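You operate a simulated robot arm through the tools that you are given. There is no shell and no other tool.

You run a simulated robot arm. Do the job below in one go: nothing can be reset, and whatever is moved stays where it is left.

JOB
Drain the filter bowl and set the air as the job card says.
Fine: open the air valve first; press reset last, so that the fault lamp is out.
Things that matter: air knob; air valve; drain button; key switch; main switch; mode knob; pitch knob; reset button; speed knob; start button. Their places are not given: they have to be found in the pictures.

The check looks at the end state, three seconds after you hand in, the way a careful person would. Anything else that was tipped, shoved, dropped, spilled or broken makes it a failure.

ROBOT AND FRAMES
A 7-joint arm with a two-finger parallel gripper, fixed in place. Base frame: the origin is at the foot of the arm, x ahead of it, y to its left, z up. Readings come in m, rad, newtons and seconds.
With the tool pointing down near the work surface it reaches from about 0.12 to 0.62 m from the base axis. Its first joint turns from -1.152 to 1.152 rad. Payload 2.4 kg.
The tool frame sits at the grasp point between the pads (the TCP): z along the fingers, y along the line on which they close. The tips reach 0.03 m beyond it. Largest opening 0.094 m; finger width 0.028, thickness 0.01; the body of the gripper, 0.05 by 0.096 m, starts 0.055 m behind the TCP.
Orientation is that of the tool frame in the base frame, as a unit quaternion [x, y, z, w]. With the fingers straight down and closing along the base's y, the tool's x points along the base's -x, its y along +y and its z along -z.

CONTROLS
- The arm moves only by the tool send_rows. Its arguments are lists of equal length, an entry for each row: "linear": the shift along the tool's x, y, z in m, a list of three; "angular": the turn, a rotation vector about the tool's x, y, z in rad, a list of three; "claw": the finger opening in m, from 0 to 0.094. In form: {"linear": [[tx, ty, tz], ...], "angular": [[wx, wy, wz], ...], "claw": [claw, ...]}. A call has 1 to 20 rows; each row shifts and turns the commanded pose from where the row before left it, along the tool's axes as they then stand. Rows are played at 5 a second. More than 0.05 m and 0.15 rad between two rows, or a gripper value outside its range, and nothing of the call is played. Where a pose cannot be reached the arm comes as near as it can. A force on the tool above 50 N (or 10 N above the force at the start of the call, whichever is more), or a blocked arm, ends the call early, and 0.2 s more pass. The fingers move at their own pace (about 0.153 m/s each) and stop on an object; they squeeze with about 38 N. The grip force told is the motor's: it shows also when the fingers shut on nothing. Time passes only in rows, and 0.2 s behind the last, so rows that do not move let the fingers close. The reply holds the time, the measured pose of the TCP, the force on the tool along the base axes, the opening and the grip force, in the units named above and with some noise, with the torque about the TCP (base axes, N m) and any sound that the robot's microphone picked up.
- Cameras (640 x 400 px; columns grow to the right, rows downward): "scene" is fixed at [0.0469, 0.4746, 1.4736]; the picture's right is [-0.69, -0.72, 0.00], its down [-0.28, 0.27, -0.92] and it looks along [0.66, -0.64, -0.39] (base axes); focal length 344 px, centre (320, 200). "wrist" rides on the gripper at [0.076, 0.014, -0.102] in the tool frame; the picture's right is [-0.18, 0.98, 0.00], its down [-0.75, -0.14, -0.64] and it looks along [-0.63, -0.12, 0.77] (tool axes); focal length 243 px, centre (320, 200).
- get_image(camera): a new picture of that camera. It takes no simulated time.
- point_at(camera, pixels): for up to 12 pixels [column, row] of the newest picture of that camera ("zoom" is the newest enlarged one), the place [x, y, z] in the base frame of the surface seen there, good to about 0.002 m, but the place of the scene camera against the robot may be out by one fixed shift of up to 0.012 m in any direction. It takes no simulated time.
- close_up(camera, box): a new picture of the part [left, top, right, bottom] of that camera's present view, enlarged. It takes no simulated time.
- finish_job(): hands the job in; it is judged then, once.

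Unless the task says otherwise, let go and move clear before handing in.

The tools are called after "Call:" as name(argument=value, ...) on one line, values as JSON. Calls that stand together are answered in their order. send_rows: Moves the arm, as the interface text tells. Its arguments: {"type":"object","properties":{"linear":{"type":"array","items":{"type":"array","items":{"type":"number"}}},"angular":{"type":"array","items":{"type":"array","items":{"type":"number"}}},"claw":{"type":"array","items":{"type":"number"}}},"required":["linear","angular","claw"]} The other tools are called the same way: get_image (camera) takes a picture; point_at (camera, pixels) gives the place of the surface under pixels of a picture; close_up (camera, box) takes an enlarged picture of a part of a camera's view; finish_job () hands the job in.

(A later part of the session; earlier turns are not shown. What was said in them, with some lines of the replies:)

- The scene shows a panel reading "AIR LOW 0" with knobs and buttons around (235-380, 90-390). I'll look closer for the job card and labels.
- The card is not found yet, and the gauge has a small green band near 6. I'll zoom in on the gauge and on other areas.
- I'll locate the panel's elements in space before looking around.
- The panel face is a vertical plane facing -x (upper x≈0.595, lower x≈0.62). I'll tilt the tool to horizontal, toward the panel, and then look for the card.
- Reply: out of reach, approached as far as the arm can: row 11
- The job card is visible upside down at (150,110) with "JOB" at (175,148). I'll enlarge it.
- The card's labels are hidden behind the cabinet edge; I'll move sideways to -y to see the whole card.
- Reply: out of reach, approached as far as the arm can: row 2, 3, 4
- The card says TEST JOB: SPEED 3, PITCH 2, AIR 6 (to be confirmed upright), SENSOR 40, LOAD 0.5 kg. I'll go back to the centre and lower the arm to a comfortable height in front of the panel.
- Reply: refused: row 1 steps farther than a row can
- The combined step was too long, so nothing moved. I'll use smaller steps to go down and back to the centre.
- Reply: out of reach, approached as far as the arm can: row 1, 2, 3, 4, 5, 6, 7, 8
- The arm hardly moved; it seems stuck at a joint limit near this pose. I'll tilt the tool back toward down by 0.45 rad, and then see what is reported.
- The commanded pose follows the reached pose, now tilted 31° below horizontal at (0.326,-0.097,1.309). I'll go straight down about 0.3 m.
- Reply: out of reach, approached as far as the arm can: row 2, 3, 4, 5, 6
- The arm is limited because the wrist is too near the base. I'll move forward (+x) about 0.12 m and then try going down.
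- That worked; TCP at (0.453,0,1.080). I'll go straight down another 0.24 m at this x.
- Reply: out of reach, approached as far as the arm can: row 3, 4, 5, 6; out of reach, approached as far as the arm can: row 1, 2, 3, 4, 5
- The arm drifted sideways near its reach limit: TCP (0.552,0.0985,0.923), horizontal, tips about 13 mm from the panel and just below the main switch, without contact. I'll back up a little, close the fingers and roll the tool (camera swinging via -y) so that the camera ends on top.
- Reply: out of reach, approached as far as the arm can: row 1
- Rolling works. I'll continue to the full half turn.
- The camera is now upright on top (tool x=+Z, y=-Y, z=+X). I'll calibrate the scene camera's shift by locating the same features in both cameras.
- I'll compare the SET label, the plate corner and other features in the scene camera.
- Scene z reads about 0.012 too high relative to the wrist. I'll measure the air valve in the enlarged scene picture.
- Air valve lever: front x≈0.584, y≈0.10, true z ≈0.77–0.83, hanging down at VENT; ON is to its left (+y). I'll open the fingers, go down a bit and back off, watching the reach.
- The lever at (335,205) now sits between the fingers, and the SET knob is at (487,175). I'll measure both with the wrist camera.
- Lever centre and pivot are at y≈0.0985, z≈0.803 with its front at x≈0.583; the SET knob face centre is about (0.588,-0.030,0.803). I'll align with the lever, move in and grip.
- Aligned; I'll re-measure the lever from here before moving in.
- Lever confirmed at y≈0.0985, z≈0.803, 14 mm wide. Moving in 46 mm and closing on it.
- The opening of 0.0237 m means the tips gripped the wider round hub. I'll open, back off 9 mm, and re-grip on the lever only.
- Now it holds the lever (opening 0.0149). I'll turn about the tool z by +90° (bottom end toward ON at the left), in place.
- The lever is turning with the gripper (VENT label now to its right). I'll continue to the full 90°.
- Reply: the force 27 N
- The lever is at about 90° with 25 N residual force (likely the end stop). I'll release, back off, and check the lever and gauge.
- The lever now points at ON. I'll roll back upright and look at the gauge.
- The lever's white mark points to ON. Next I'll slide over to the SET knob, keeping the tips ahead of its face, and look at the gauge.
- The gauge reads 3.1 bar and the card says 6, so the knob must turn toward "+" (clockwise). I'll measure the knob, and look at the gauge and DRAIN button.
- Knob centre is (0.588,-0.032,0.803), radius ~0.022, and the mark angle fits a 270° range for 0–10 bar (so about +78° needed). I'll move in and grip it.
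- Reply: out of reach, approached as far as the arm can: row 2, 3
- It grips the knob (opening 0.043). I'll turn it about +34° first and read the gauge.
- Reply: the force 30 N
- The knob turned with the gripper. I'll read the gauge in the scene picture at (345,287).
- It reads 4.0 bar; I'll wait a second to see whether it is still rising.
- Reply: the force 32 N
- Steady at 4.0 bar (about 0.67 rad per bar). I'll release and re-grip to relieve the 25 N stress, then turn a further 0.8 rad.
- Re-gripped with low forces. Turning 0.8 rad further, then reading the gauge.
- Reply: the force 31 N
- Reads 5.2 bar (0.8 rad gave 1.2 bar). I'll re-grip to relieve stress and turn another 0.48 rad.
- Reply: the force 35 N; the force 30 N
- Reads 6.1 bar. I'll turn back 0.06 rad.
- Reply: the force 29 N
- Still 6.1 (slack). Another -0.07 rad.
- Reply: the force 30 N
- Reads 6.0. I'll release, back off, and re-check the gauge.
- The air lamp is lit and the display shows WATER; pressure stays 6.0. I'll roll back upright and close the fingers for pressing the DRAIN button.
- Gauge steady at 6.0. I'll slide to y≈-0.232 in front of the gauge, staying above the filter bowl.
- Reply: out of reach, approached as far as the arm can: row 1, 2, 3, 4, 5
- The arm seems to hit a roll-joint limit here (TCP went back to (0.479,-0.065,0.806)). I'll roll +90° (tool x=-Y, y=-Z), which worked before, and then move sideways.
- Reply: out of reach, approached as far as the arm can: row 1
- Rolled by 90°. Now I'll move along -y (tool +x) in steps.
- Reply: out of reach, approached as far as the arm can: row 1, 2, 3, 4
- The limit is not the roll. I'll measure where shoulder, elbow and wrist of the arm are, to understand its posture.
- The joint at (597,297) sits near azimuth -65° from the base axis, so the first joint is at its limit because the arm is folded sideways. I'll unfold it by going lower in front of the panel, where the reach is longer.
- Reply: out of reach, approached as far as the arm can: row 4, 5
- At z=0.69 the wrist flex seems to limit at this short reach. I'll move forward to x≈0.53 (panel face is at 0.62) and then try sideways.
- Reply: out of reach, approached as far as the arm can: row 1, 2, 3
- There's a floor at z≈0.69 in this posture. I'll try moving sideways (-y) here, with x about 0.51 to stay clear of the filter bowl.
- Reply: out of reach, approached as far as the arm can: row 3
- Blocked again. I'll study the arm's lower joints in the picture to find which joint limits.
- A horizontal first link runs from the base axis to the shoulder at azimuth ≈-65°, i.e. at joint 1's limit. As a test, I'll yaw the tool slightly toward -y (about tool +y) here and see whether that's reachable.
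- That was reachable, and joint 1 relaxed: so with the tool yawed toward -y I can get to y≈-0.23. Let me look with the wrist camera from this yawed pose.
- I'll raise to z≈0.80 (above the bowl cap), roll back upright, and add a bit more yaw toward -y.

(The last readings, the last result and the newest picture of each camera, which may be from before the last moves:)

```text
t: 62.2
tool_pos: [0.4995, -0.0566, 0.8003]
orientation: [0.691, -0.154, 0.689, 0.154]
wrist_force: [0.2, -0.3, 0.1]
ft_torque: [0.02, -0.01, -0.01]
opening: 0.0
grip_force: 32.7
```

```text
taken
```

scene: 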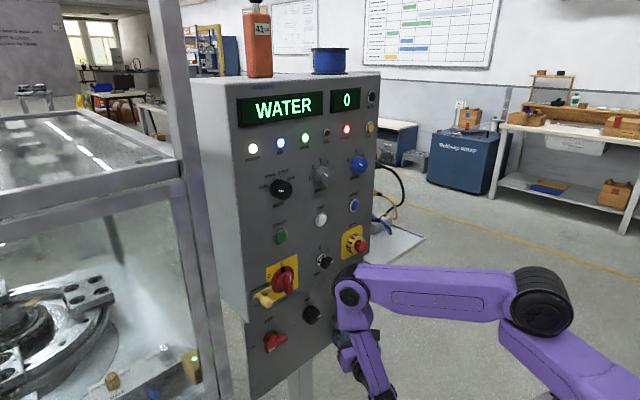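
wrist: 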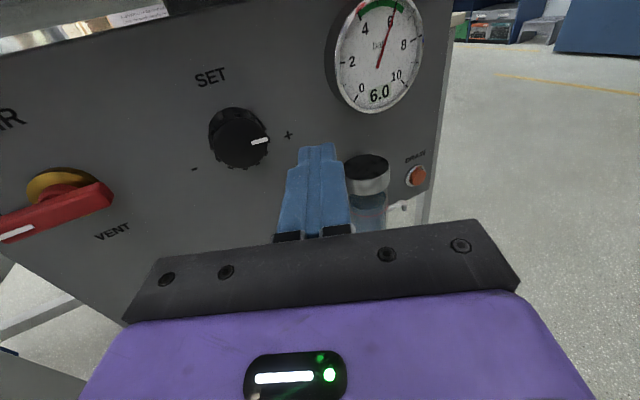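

Now drain (417,177) and bowl (367,180) are both visible. I'll measure them.

Call:
close_up(camera="wrist", box=[330, 130, 450, 220])

Call:
point_at(camera="wrist", pixels=[[367, 165], [350, 165], [385, 165], [367, 187], [352, 187], [387, 187], [415, 178], [420, 176], [368, 158], [367, 200], [417, 160]])

Call:
point_at(camera="scene", pixels=[[350, 290], [350, 315], [340, 300], [375, 395], [345, 330]])

```text
4.44 times, centred on (390, 175) of wrist
```

zoom: 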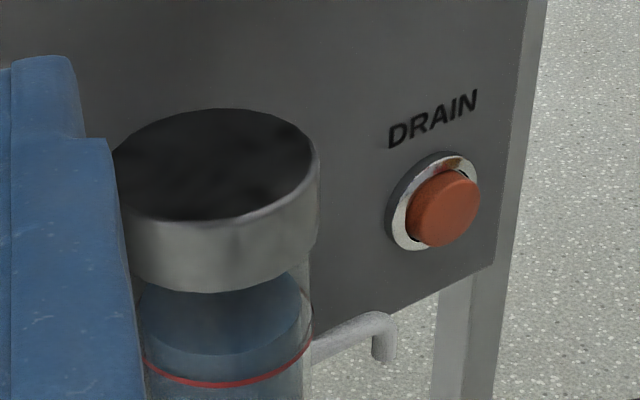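

```text
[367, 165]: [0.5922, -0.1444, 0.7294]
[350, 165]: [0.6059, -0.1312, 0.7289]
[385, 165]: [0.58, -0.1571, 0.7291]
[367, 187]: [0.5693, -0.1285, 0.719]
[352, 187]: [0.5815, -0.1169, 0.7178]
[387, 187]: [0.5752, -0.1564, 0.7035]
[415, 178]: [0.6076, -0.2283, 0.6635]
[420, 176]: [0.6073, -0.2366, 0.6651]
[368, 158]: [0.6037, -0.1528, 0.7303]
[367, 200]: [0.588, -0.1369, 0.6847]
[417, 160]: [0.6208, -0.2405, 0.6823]
```

```text
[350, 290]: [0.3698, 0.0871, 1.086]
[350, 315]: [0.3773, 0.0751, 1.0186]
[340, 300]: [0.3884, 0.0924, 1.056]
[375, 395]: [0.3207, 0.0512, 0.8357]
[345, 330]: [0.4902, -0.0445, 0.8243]
```

Bowl centre ≈(0.593,-0.141), top z≈0.73; DRAIN button ≈(0.607,-0.232,0.665). I'll move to in front of the button at z≈0.80 first.

Call:
send_rows(linear=[[0, 0.0355, 0.025], [0, 0.0355, 0.025], [0, 0.0355, 0.025], [0, 0.0355, 0.025], [0, 0, 0]], angular=[[0, 0, 0], [0, 0, 0], [0, 0, 0], [0, 0, 0], [0, 0, 0]], claw=[0, 0, 0, 0, 0])

Call:
get_image(camera="scene")

```text
t: 63.4
tool_pos: [0.5285, -0.2285, 0.7994]
orientation: [0.691, -0.154, 0.689, 0.153]
wrist_force: [-0.2, 0.4, -0.1]
ft_torque: [0.02, 0.0, 0.0]
opening: 0.0
grip_force: 33.4
```

```text
taken
```

scene: 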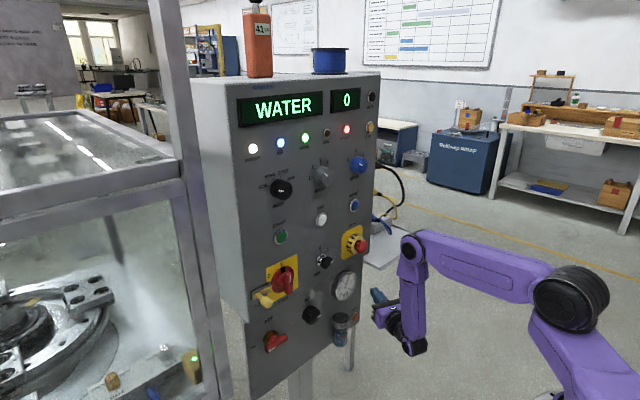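

Reached as commanded. Now I'll descend toward z≈0.665 in steps.

Call:
send_rows(linear=[[-0.035, 0, 0], [-0.035, 0, 0], [-0.034, 0, 0], [-0.03, 0, 0], [0, 0, 0]], angular=[[0, 0, 0], [0, 0, 0], [0, 0, 0], [0, 0, 0], [0, 0, 0]], claw=[0, 0, 0, 0, 0])

Call:
get_image(camera="wrist")

```text
t: 64.6
tool_pos: [0.5272, -0.2258, 0.6886]
orientation: [0.691, -0.155, 0.689, 0.154]
wrist_force: [-0.3, 0.1, 0.2]
ft_torque: [0.0, 0.0, 0.02]
opening: 0.0
grip_force: 33.0
out of reach, approached as far as the arm can: row 4
```

```text
taken
```

wrist: 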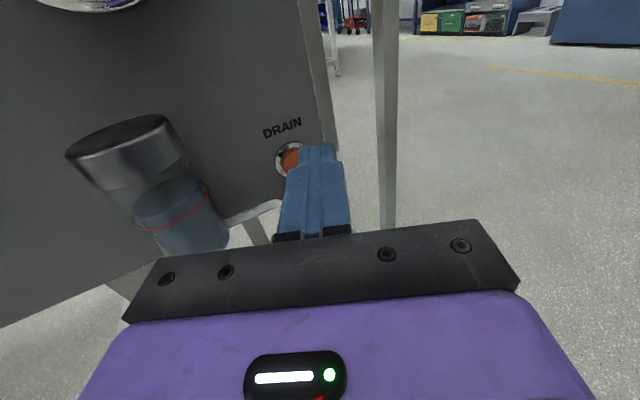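

z bottoms out at 0.689 with the tool level. I'll pitch the tool down 0.15 rad, which lowers the TCP without lowering the wrist, then go to z≈0.664.

Call:
send_rows(linear=[[0, 0, 0], [-0.0237, 0.002, 0.0036], [0, 0, 0]], angular=[[0, -0.15, 0], [0, 0, 0], [0, 0, 0]], claw=[0, 0, 0])

Call:
get_image(camera="wrist")

Call:
close_up(camera="scene", box=[300, 270, 440, 370])

```text
t: 65.4
tool_pos: [0.5258, -0.2266, 0.6653]
orientation: [0.741, -0.165, 0.635, 0.141]
wrist_force: [0.6, -0.3, -0.3]
ft_torque: [0.0, -0.01, -0.01]
opening: 0.0
grip_force: 33.1
```

```text
taken
```

wrist: 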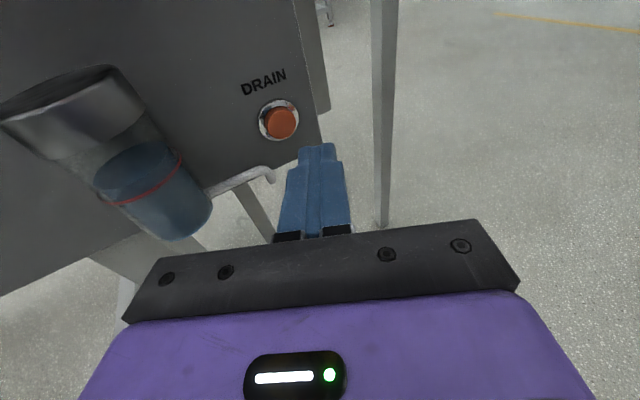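

```text
4.00 times, centred on (370, 320) of scene
```

zoom: 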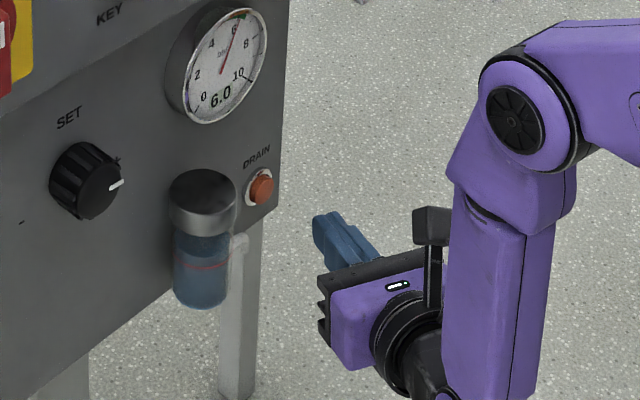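

I'll measure the button and spout from here.

Call:
point_at(camera="wrist", pixels=[[281, 122], [270, 122], [291, 122], [281, 110], [281, 135], [268, 175], [240, 180], [318, 148], [305, 145], [330, 145], [260, 122], [297, 130]])

Call:
close_up(camera="wrist", box=[220, 80, 360, 190])

```text
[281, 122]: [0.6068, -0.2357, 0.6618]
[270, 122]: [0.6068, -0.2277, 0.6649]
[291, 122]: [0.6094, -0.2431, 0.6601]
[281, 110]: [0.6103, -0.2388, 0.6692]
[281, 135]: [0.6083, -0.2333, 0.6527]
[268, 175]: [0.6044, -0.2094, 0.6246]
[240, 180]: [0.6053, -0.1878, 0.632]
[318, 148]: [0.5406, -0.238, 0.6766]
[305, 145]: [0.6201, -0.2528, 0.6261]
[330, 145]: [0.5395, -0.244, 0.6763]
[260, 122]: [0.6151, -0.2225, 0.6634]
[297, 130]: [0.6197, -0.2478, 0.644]
```

```text
3.64 times, centred on (290, 135) of wrist
```

zoom: 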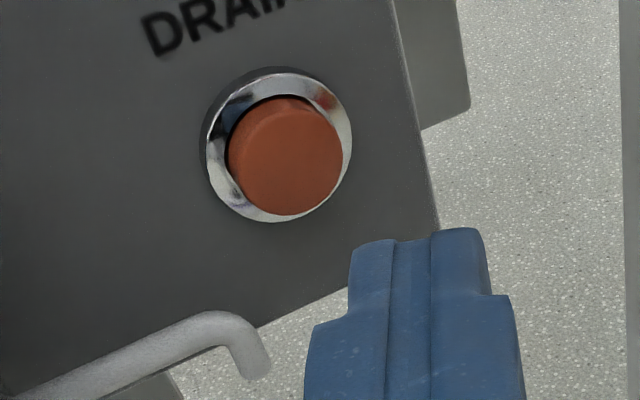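

Button centre is (0.607,-0.235,0.662). I'll fine-align and advance along +x to just short of the button.

Call:
send_rows(linear=[[0.0032, 0.0036, 0.0013], [0.002, -0.00625, 0.01316], [0.002, -0.00625, 0.01316], [0.002, -0.00625, 0.01316], [0, 0, 0]], angular=[[0, 0, 0], [0, 0, 0], [0, 0, 0], [0, 0, 0], [0, 0, 0]], claw=[0, 0, 0, 0, 0])

Call:
get_image(camera="wrist")

Call:
close_up(camera="scene", box=[300, 270, 440, 370])

```text
t: 66.6
tool_pos: [0.5721, -0.2307, 0.6682]
orientation: [0.74, -0.166, 0.636, 0.143]
wrist_force: [-0.8, 0.5, 0.4]
ft_torque: [0.03, -0.01, -0.03]
opening: 0.0
grip_force: 32.8
```

```text
taken
```

wrist: 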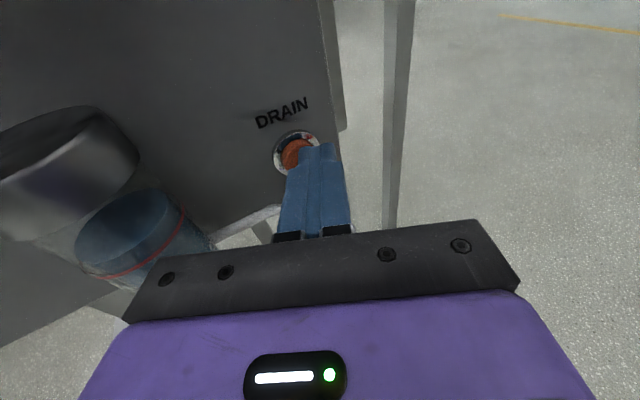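

```text
4.00 times, centred on (370, 320) of scene
```

zoom: 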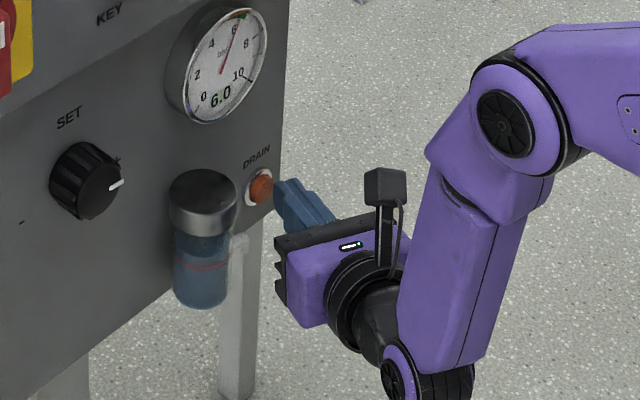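

The tip is just before the button, slightly to its right. I'll shift 4 mm left and press in small steps.

Call:
send_rows(linear=[[0, -0.0036, -0.0017], [0.0004, -0.00128, 0.0027], [0.0004, -0.00128, 0.0027], [0.0004, -0.00128, 0.0027], [0, 0, 0]], angular=[[0, 0, 0], [0, 0, 0], [0, 0, 0], [0, 0, 0], [0, 0, 0]], claw=[0, 0, 0, 0, 0])

Call:
get_image(camera="wrist")

Call:
close_up(camera="scene", box=[300, 270, 440, 370])

```text
t: 67.8
tool_pos: [0.5793, -0.2284, 0.6671]
orientation: [0.74, -0.166, 0.636, 0.143]
wrist_force: [-2.8, -0.3, -0.6]
ft_torque: [0.01, -0.04, 0.0]
opening: 0.0
grip_force: 33.3
heard: click
```

```text
taken
```

wrist: 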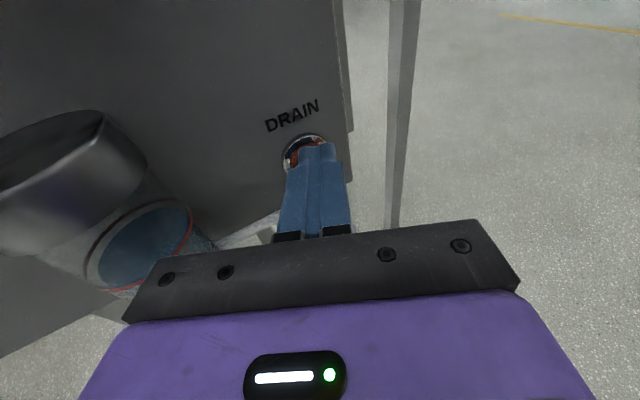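

```text
4.00 times, centred on (370, 320) of scene
```

zoom: 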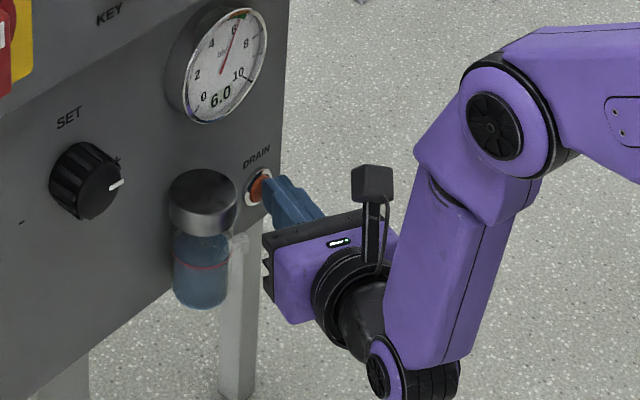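

A click was heard and the water level is falling toward the red line. I'll keep the button pressed for a few seconds.

Call:
send_rows(linear=[[0, 0, 0], [0, 0, 0], [0, 0, 0], [0, 0, 0], [0, 0, 0], [0, 0, 0], [0, 0, 0], [0, 0, 0], [0, 0, 0], [0, 0, 0]], angular=[[0, 0, 0], [0, 0, 0], [0, 0, 0], [0, 0, 0], [0, 0, 0], [0, 0, 0], [0, 0, 0], [0, 0, 0], [0, 0, 0], [0, 0, 0]], claw=[0, 0, 0, 0, 0, 0, 0, 0, 0, 0])

Call:
get_image(camera="wrist")

Call:
close_up(camera="scene", box=[320, 300, 380, 350])

Call:
get_image(camera="scene")

```text
t: 70.0
tool_pos: [0.5802, -0.2276, 0.669]
orientation: [0.741, -0.166, 0.636, 0.142]
wrist_force: [-2.6, 1.2, 0.7]
ft_torque: [-0.02, -0.02, -0.03]
opening: 0.0
grip_force: 32.8
```

```text
taken
```

wrist: 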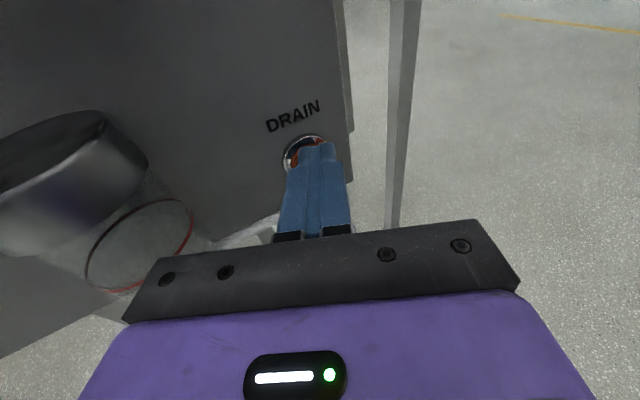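

```text
8.00 times, centred on (350, 325) of scene
```

zoom: 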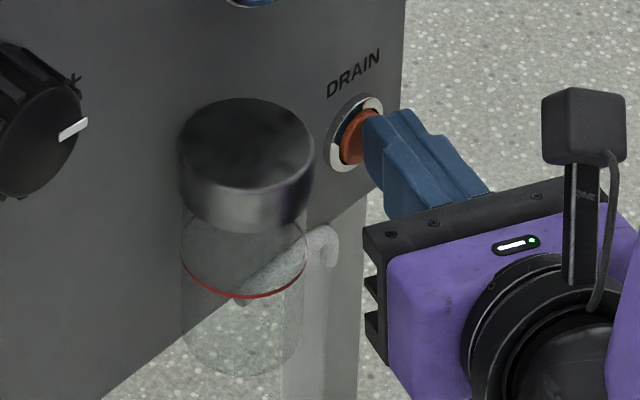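

```text
taken
```

scene: 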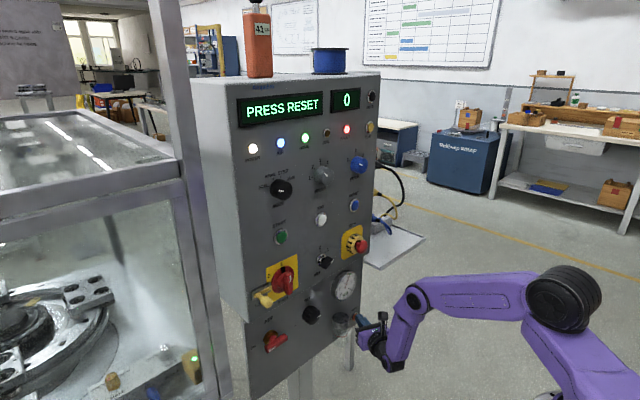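

The bowl is empty and the display says PRESS RESET. I'll release the button and back away along -x.

Call:
send_rows(linear=[[-0.0017, 0.0053, -0.0112], [-0.0017, 0.0053, -0.0112], [-0.0017, 0.0053, -0.0112], [-0.0017, 0.0053, -0.0112], [0, 0, 0], [0, 0, 0]], angular=[[0, 0, 0], [0, 0, 0], [0, 0, 0], [0, 0, 0], [0, 0.15, 0], [0, 0, 0]], claw=[0, 0, 0, 0, 0, 0])

Call:
get_image(camera="scene")

Call:
close_up(camera="scene", box=[310, 260, 390, 350])

```text
t: 71.4
tool_pos: [0.5294, -0.2259, 0.6908]
orientation: [0.691, -0.154, 0.689, 0.154]
wrist_force: [-0.1, 0.0, 0.7]
ft_torque: [0.02, 0.0, 0.02]
opening: 0.0
grip_force: 33.1
out of reach, approached as far as the arm can: row 5
```

```text
taken
```

scene: 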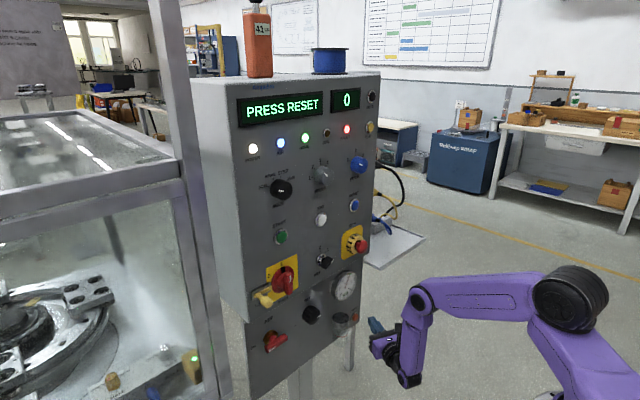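

```text
4.44 times, centred on (350, 305) of scene
```

zoom: 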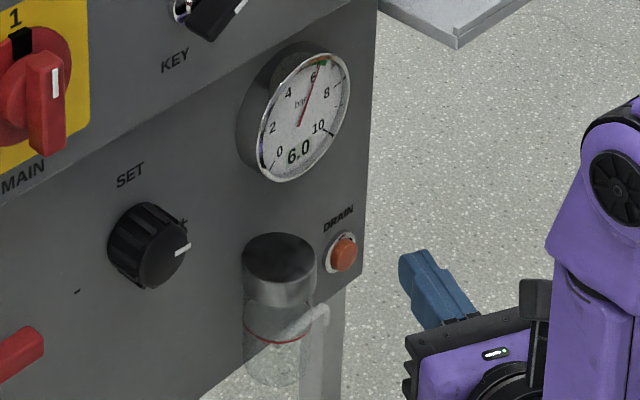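

Pressure is still 6.0 and the bowl is empty. I'll back off to x≈0.48 and rise in steps toward the RESET height, keeping clear of the stop button.

Call:
send_rows(linear=[[0.0, 0.0106, -0.0226], [0.02, 0.0106, -0.0226], [0.04, 0, 0], [0.04, 0, 0], [0.04, 0, 0], [0, 0, 0]], angular=[[0, 0, 0], [0, 0, 0], [0, 0, 0], [0, 0, 0], [0, 0, 0], [0, 0, 0]], claw=[0, 0, 0, 0, 0, 0])

Call:
get_image(camera="scene")

```text
t: 72.8
tool_pos: [0.4786, -0.2257, 0.8288]
orientation: [0.69, -0.155, 0.69, 0.155]
wrist_force: [-0.5, -0.2, -0.1]
ft_torque: [0.0, -0.01, -0.04]
opening: 0.0002
grip_force: 33.1
```

```text
taken
```

scene: 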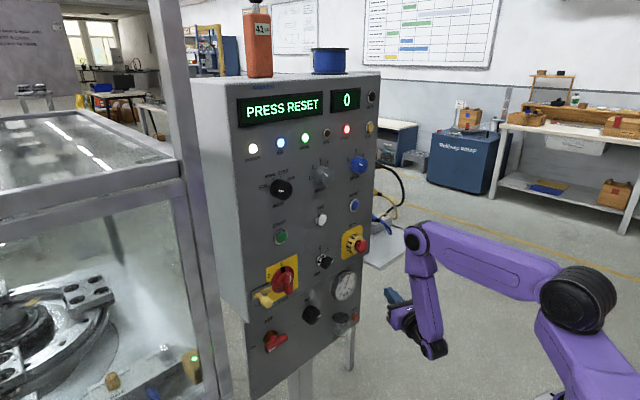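

Moving as commanded; continuing upward to about z=1.07.

Call:
send_rows(linear=[[0.04, 0, 0], [0.04, 0, 0], [0.04, 0, 0], [0, 0, 0]], angular=[[0, 0, 0], [0, 0, 0], [0, 0, 0], [0, 0, 0]], claw=[0, 0, 0, 0])

Call:
get_image(camera="scene")

Call:
get_image(camera="wrist")

```text
t: 73.8
tool_pos: [0.4788, -0.225, 0.9502]
orientation: [0.69, -0.155, 0.689, 0.155]
wrist_force: [-0.2, 0.5, 0.6]
ft_torque: [0.0, 0.01, -0.01]
opening: 0.0
grip_force: 33.4
```

```text
taken
```

scene: 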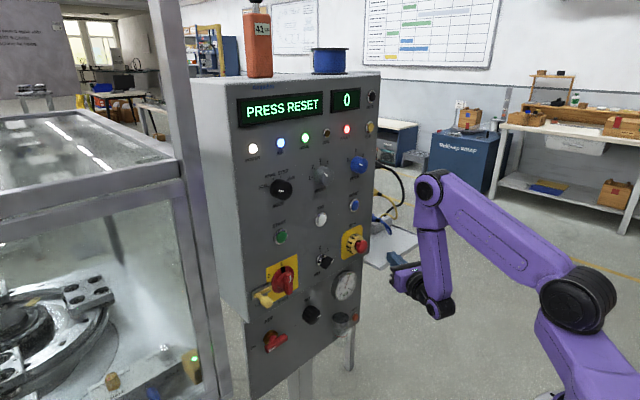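

```text
taken
```

wrist: 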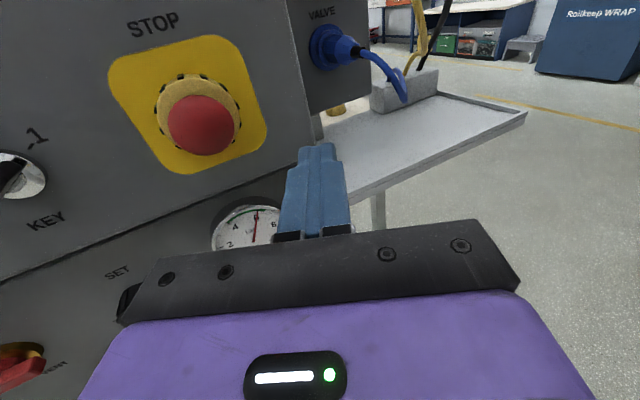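

The stop button is clear to the left. Continuing up to z≈1.11.

Call:
send_rows(linear=[[0.04, 0, 0], [0.04, 0, 0], [0.04, 0, 0], [0.04, 0, 0], [0, 0, 0]], angular=[[0, 0, 0], [0, 0, 0], [0, 0, 0], [0, 0, 0], [0, 0, 0]], claw=[0, 0, 0, 0, 0])

Call:
get_image(camera="scene")

Call:
get_image(camera="wrist")

```text
t: 75.0
tool_pos: [0.4786, -0.2264, 1.1085]
orientation: [0.691, -0.154, 0.689, 0.154]
wrist_force: [0.3, -0.4, -0.2]
ft_torque: [0.03, 0.01, -0.02]
opening: 0.0001
grip_force: 32.7
```

```text
taken
```

scene: 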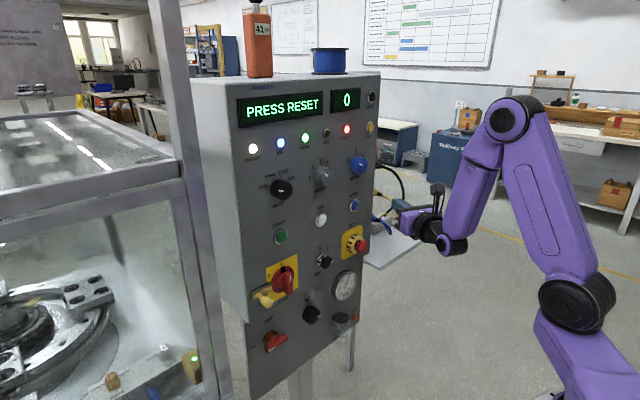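

```text
taken
```

wrist: 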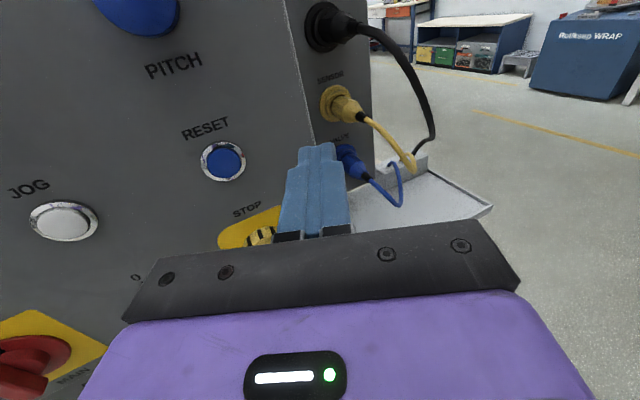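

RESET is at (223,161). Before pressing it, I'll briefly pitch the tool up to read the card upright and confirm AIR 6.

Call:
send_rows(linear=[[0, 0, 0], [0, 0, 0], [0, 0, 0], [0, 0, 0]], angular=[[0, 0.14, 0], [0, 0.14, 0], [0, 0.14, 0], [0, 0, 0]], claw=[0, 0, 0, 0])

Call:
get_image(camera="wrist")

```text
t: 76.0
tool_pos: [0.4799, -0.2264, 1.1091]
orientation: [0.531, -0.119, 0.819, 0.183]
wrist_force: [-0.2, 0.6, -0.3]
ft_torque: [0.02, -0.02, -0.01]
opening: 0.0
grip_force: 32.9
```

```text
taken
```

wrist: 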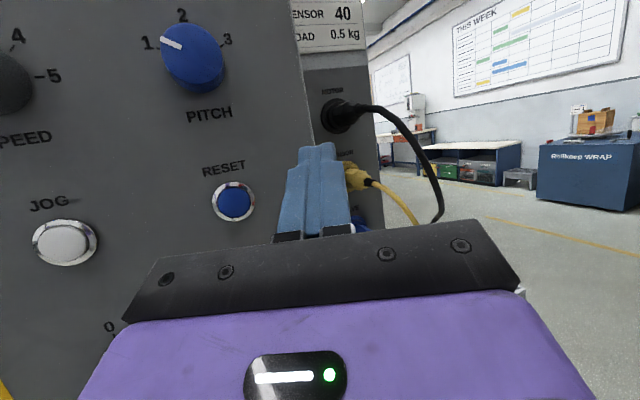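

A bit more pitch will bring the AIR row into view.

Call:
send_rows(linear=[[0, 0, 0], [0, 0, 0], [0, 0, 0]], angular=[[0, 0.14, 0], [0, 0.1, 0], [0, 0, 0]], claw=[0, 0, 0])

Call:
close_up(camera="wrist", box=[250, 0, 410, 120])

```text
t: 76.8
tool_pos: [0.5302, -0.2314, 1.145]
orientation: [0.43, -0.1, 0.875, 0.198]
wrist_force: [0.0, -0.8, 0.2]
ft_torque: [-0.01, -0.01, 0.01]
opening: 0.0002
grip_force: 33.8
out of reach, approached as far as the arm can: row 1, 2
```

```text
3.33 times, centred on (330, 60) of wrist
```

zoom: 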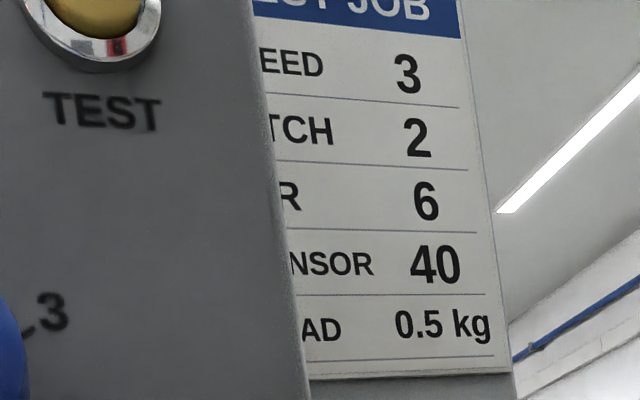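

AIR 6 is confirmed upright. I'll pitch back to level while backing off a little.

Call:
send_rows(linear=[[0, 0, -0.01], [0, 0, -0.01], [0, 0, -0.01], [0, 0, -0.01], [0, 0, 0], [0, 0, 0]], angular=[[0, -0.131, 0], [0, -0.131, 0], [0, -0.131, 0], [0, -0.131, 0], [0, -0.133, 0], [0, 0, 0]], claw=[0, 0, 0, 0, 0, 0])

Call:
get_image(camera="wrist")

Call:
get_image(camera="scene")

```text
t: 78.2
tool_pos: [0.4977, -0.2151, 1.1276]
orientation: [0.69, -0.155, 0.69, 0.155]
wrist_force: [0.0, 0.3, 0.1]
ft_torque: [0.03, 0.0, -0.03]
opening: 0.0
grip_force: 33.1
```

```text
taken
```

wrist: 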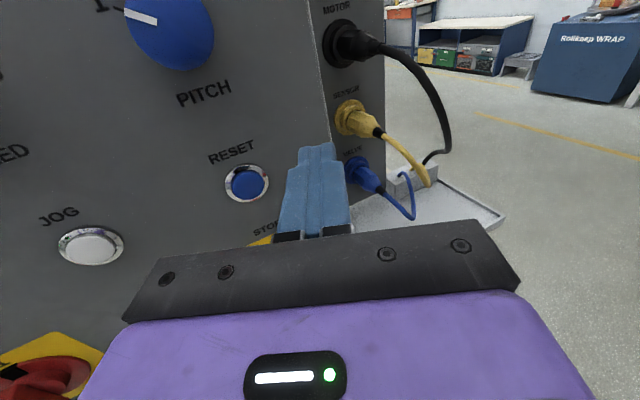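

```text
taken
```

scene: 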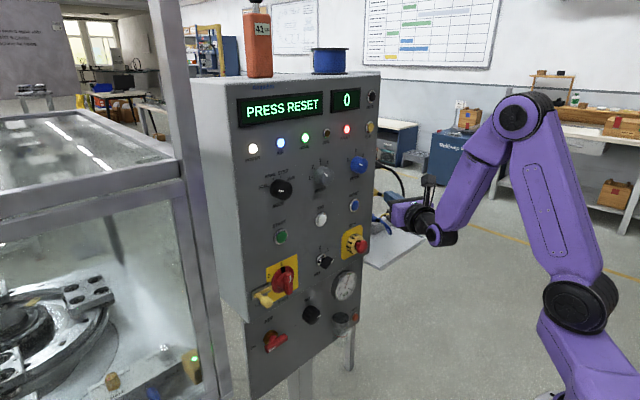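

Call:
point_at(camera="wrist", pixels=[[249, 185], [240, 185], [258, 185], [249, 175], [249, 195], [228, 180], [317, 148], [170, 40]])

```text
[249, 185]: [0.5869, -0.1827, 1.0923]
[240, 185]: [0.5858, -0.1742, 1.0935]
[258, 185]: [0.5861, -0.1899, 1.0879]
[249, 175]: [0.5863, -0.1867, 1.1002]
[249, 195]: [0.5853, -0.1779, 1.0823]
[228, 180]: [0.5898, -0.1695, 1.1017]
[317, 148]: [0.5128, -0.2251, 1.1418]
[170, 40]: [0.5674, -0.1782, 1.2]
```

RESET centre ≈(0.586,-0.182,1.091). I'll align in front of it, with the same tip offset that worked for DRAIN.

Call:
send_rows(linear=[[-0.0183, -0.0266, 0.0096], [-0.0183, -0.0266, 0.0096], [0, 0, 0]], angular=[[0, 0, 0], [0, 0, 0], [0, 0, 0]], claw=[0, 0, 0])

Call:
get_image(camera="wrist")

Call:
close_up(camera="scene", box=[310, 160, 450, 260])

```text
t: 79.0
tool_pos: [0.5373, -0.1753, 1.0888]
orientation: [0.689, -0.154, 0.691, 0.153]
wrist_force: [0.2, -0.4, 0.9]
ft_torque: [-0.02, -0.01, 0.02]
opening: 0.0
grip_force: 32.4
```

```text
taken
```

wrist: 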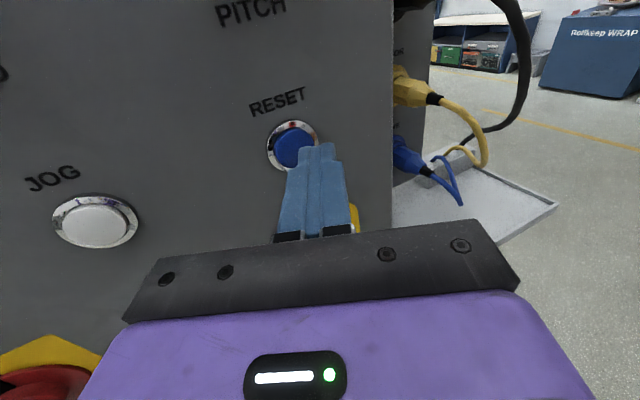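

```text
4.00 times, centred on (380, 210) of scene
```

zoom: 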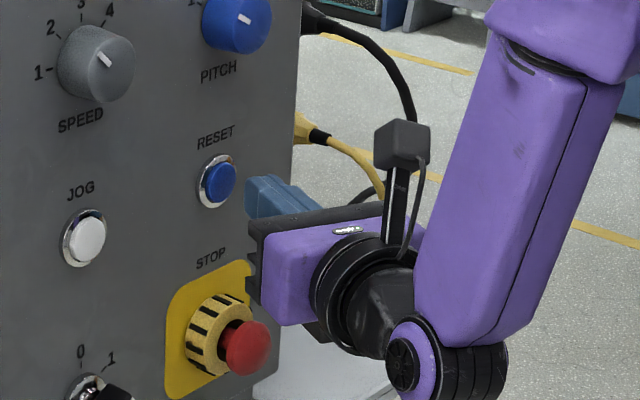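

Aligned. Now I press along +x in small steps.

Call:
send_rows(linear=[[0, -0.0034, 0.0072], [0, -0.0034, 0.0072], [0, -0.00128, 0.0027], [0, -0.00128, 0.0027], [0, -0.00085, 0.0018], [0, 0, 0]], angular=[[0, 0, 0], [0, 0, 0], [0, 0, 0], [0, 0, 0], [0, 0, 0], [0, 0, 0]], claw=[0, 0, 0, 0, 0, 0])

Call:
close_up(camera="scene", box=[230, 80, 390, 180])

Call:
get_image(camera="wrist")

```text
t: 80.4
tool_pos: [0.5617, -0.1766, 1.0896]
orientation: [0.69, -0.155, 0.69, 0.155]
wrist_force: [-11.3, 1.8, -0.1]
ft_torque: [-0.01, 0.01, -0.01]
opening: 0.0
grip_force: 33.3
heard: click
```

```text
4.00 times, centred on (310, 130) of scene
```

zoom: 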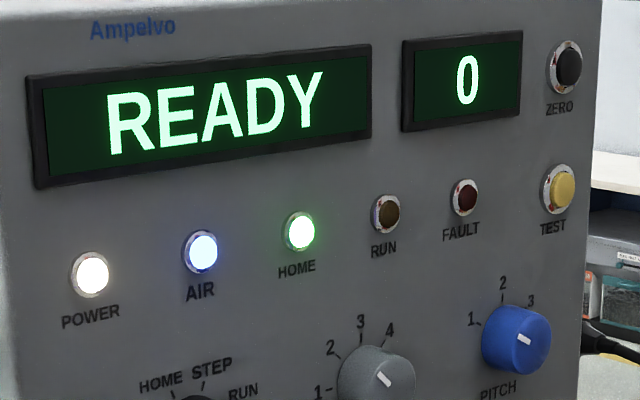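

```text
taken
```

wrist: 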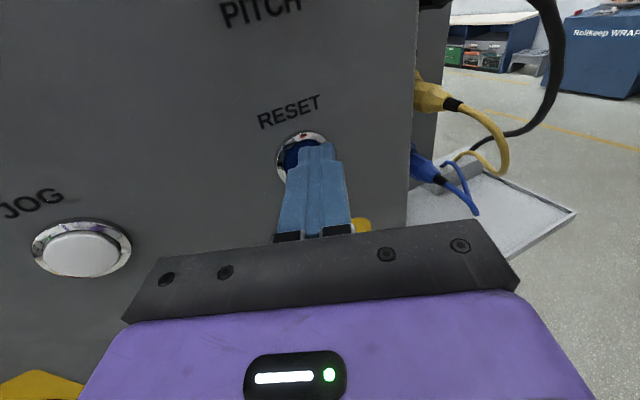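

A click was heard; the display shows READY and the FAULT lamp is out. I'll release and back away along -x.

Call:
send_rows(linear=[[0, 0.0064, -0.0136], [0, 0.0085, -0.0181], [0, 0.0085, -0.0181], [0, 0.0085, -0.0181], [0, 0, 0], [0, 0, 0], [0, 0, 0], [0, 0, 0]], angular=[[0, 0, 0], [0, 0, 0], [0, 0, 0], [0, 0, 0], [0, 0, 0], [0, 0, 0], [0, 0, 0], [0, 0, 0]], claw=[0, 0, 0, 0, 0, 0, 0, 0])

Call:
get_image(camera="scene")

Call:
close_up(camera="scene", box=[230, 80, 390, 180])

Call:
close_up(camera="scene", box=[230, 160, 390, 260])

Call:
close_up(camera="scene", box=[230, 250, 390, 350])

```text
t: 82.2
tool_pos: [0.4856, -0.1747, 1.0885]
orientation: [0.689, -0.155, 0.691, 0.155]
wrist_force: [-0.1, 0.3, -1.0]
ft_torque: [-0.01, 0.03, -0.01]
opening: 0.0002
grip_force: 32.8
```

```text
taken
```

scene: 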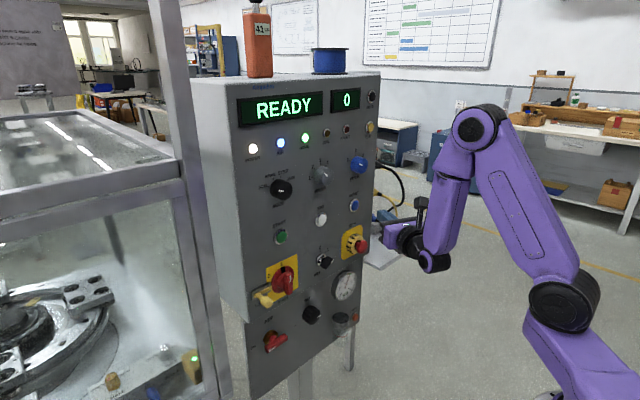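

```text
4.00 times, centred on (310, 130) of scene
```

zoom: 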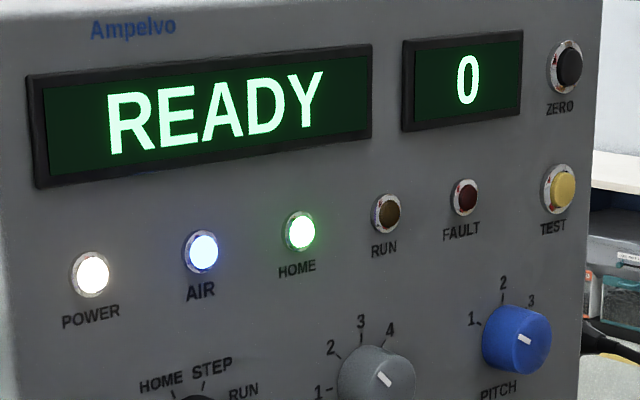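

```text
4.00 times, centred on (310, 210) of scene
```

zoom: 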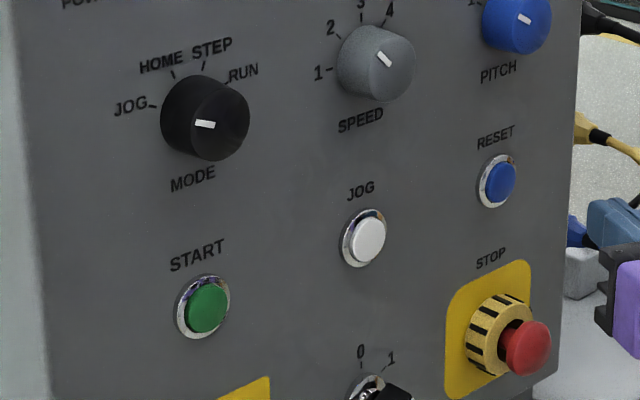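

```text
4.00 times, centred on (310, 300) of scene
```

zoom: 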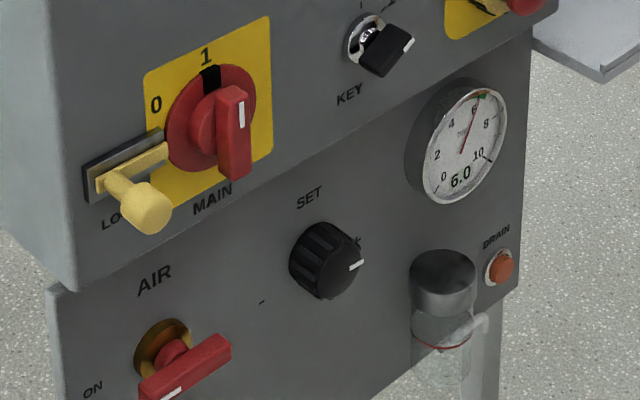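

READY is shown and the FAULT lamp is out. The gauge reads 6.0, the bowl is empty, the air valve is at ON, and the other controls look as they did at the start. The arm is clear of the panel, so I'm handing in.

Call:
finish_job()

```text
The job is handed in.
```

The job is done and handed in. The filter bowl is empty and the air is set to 6.0 bar, which is what the job card asks for (AIR 6).

- **Order:** I opened the air valve first, then set the air knob, pressed drain until the bowl was empty, and pressed reset last.
- **End state:** the display shows READY and the fault lamp is out. The gauge still read 6.0 after I let go of everything.
- **Other controls:** I didn't touch the mode, speed, pitch, key or main switches or the start button. They look as they did at the start.

The arm strayed sideways a few times at the edge of its reach, once to within about 13 mm of the panel. The force readings showed no contact. It was clear of the panel when I handed in.
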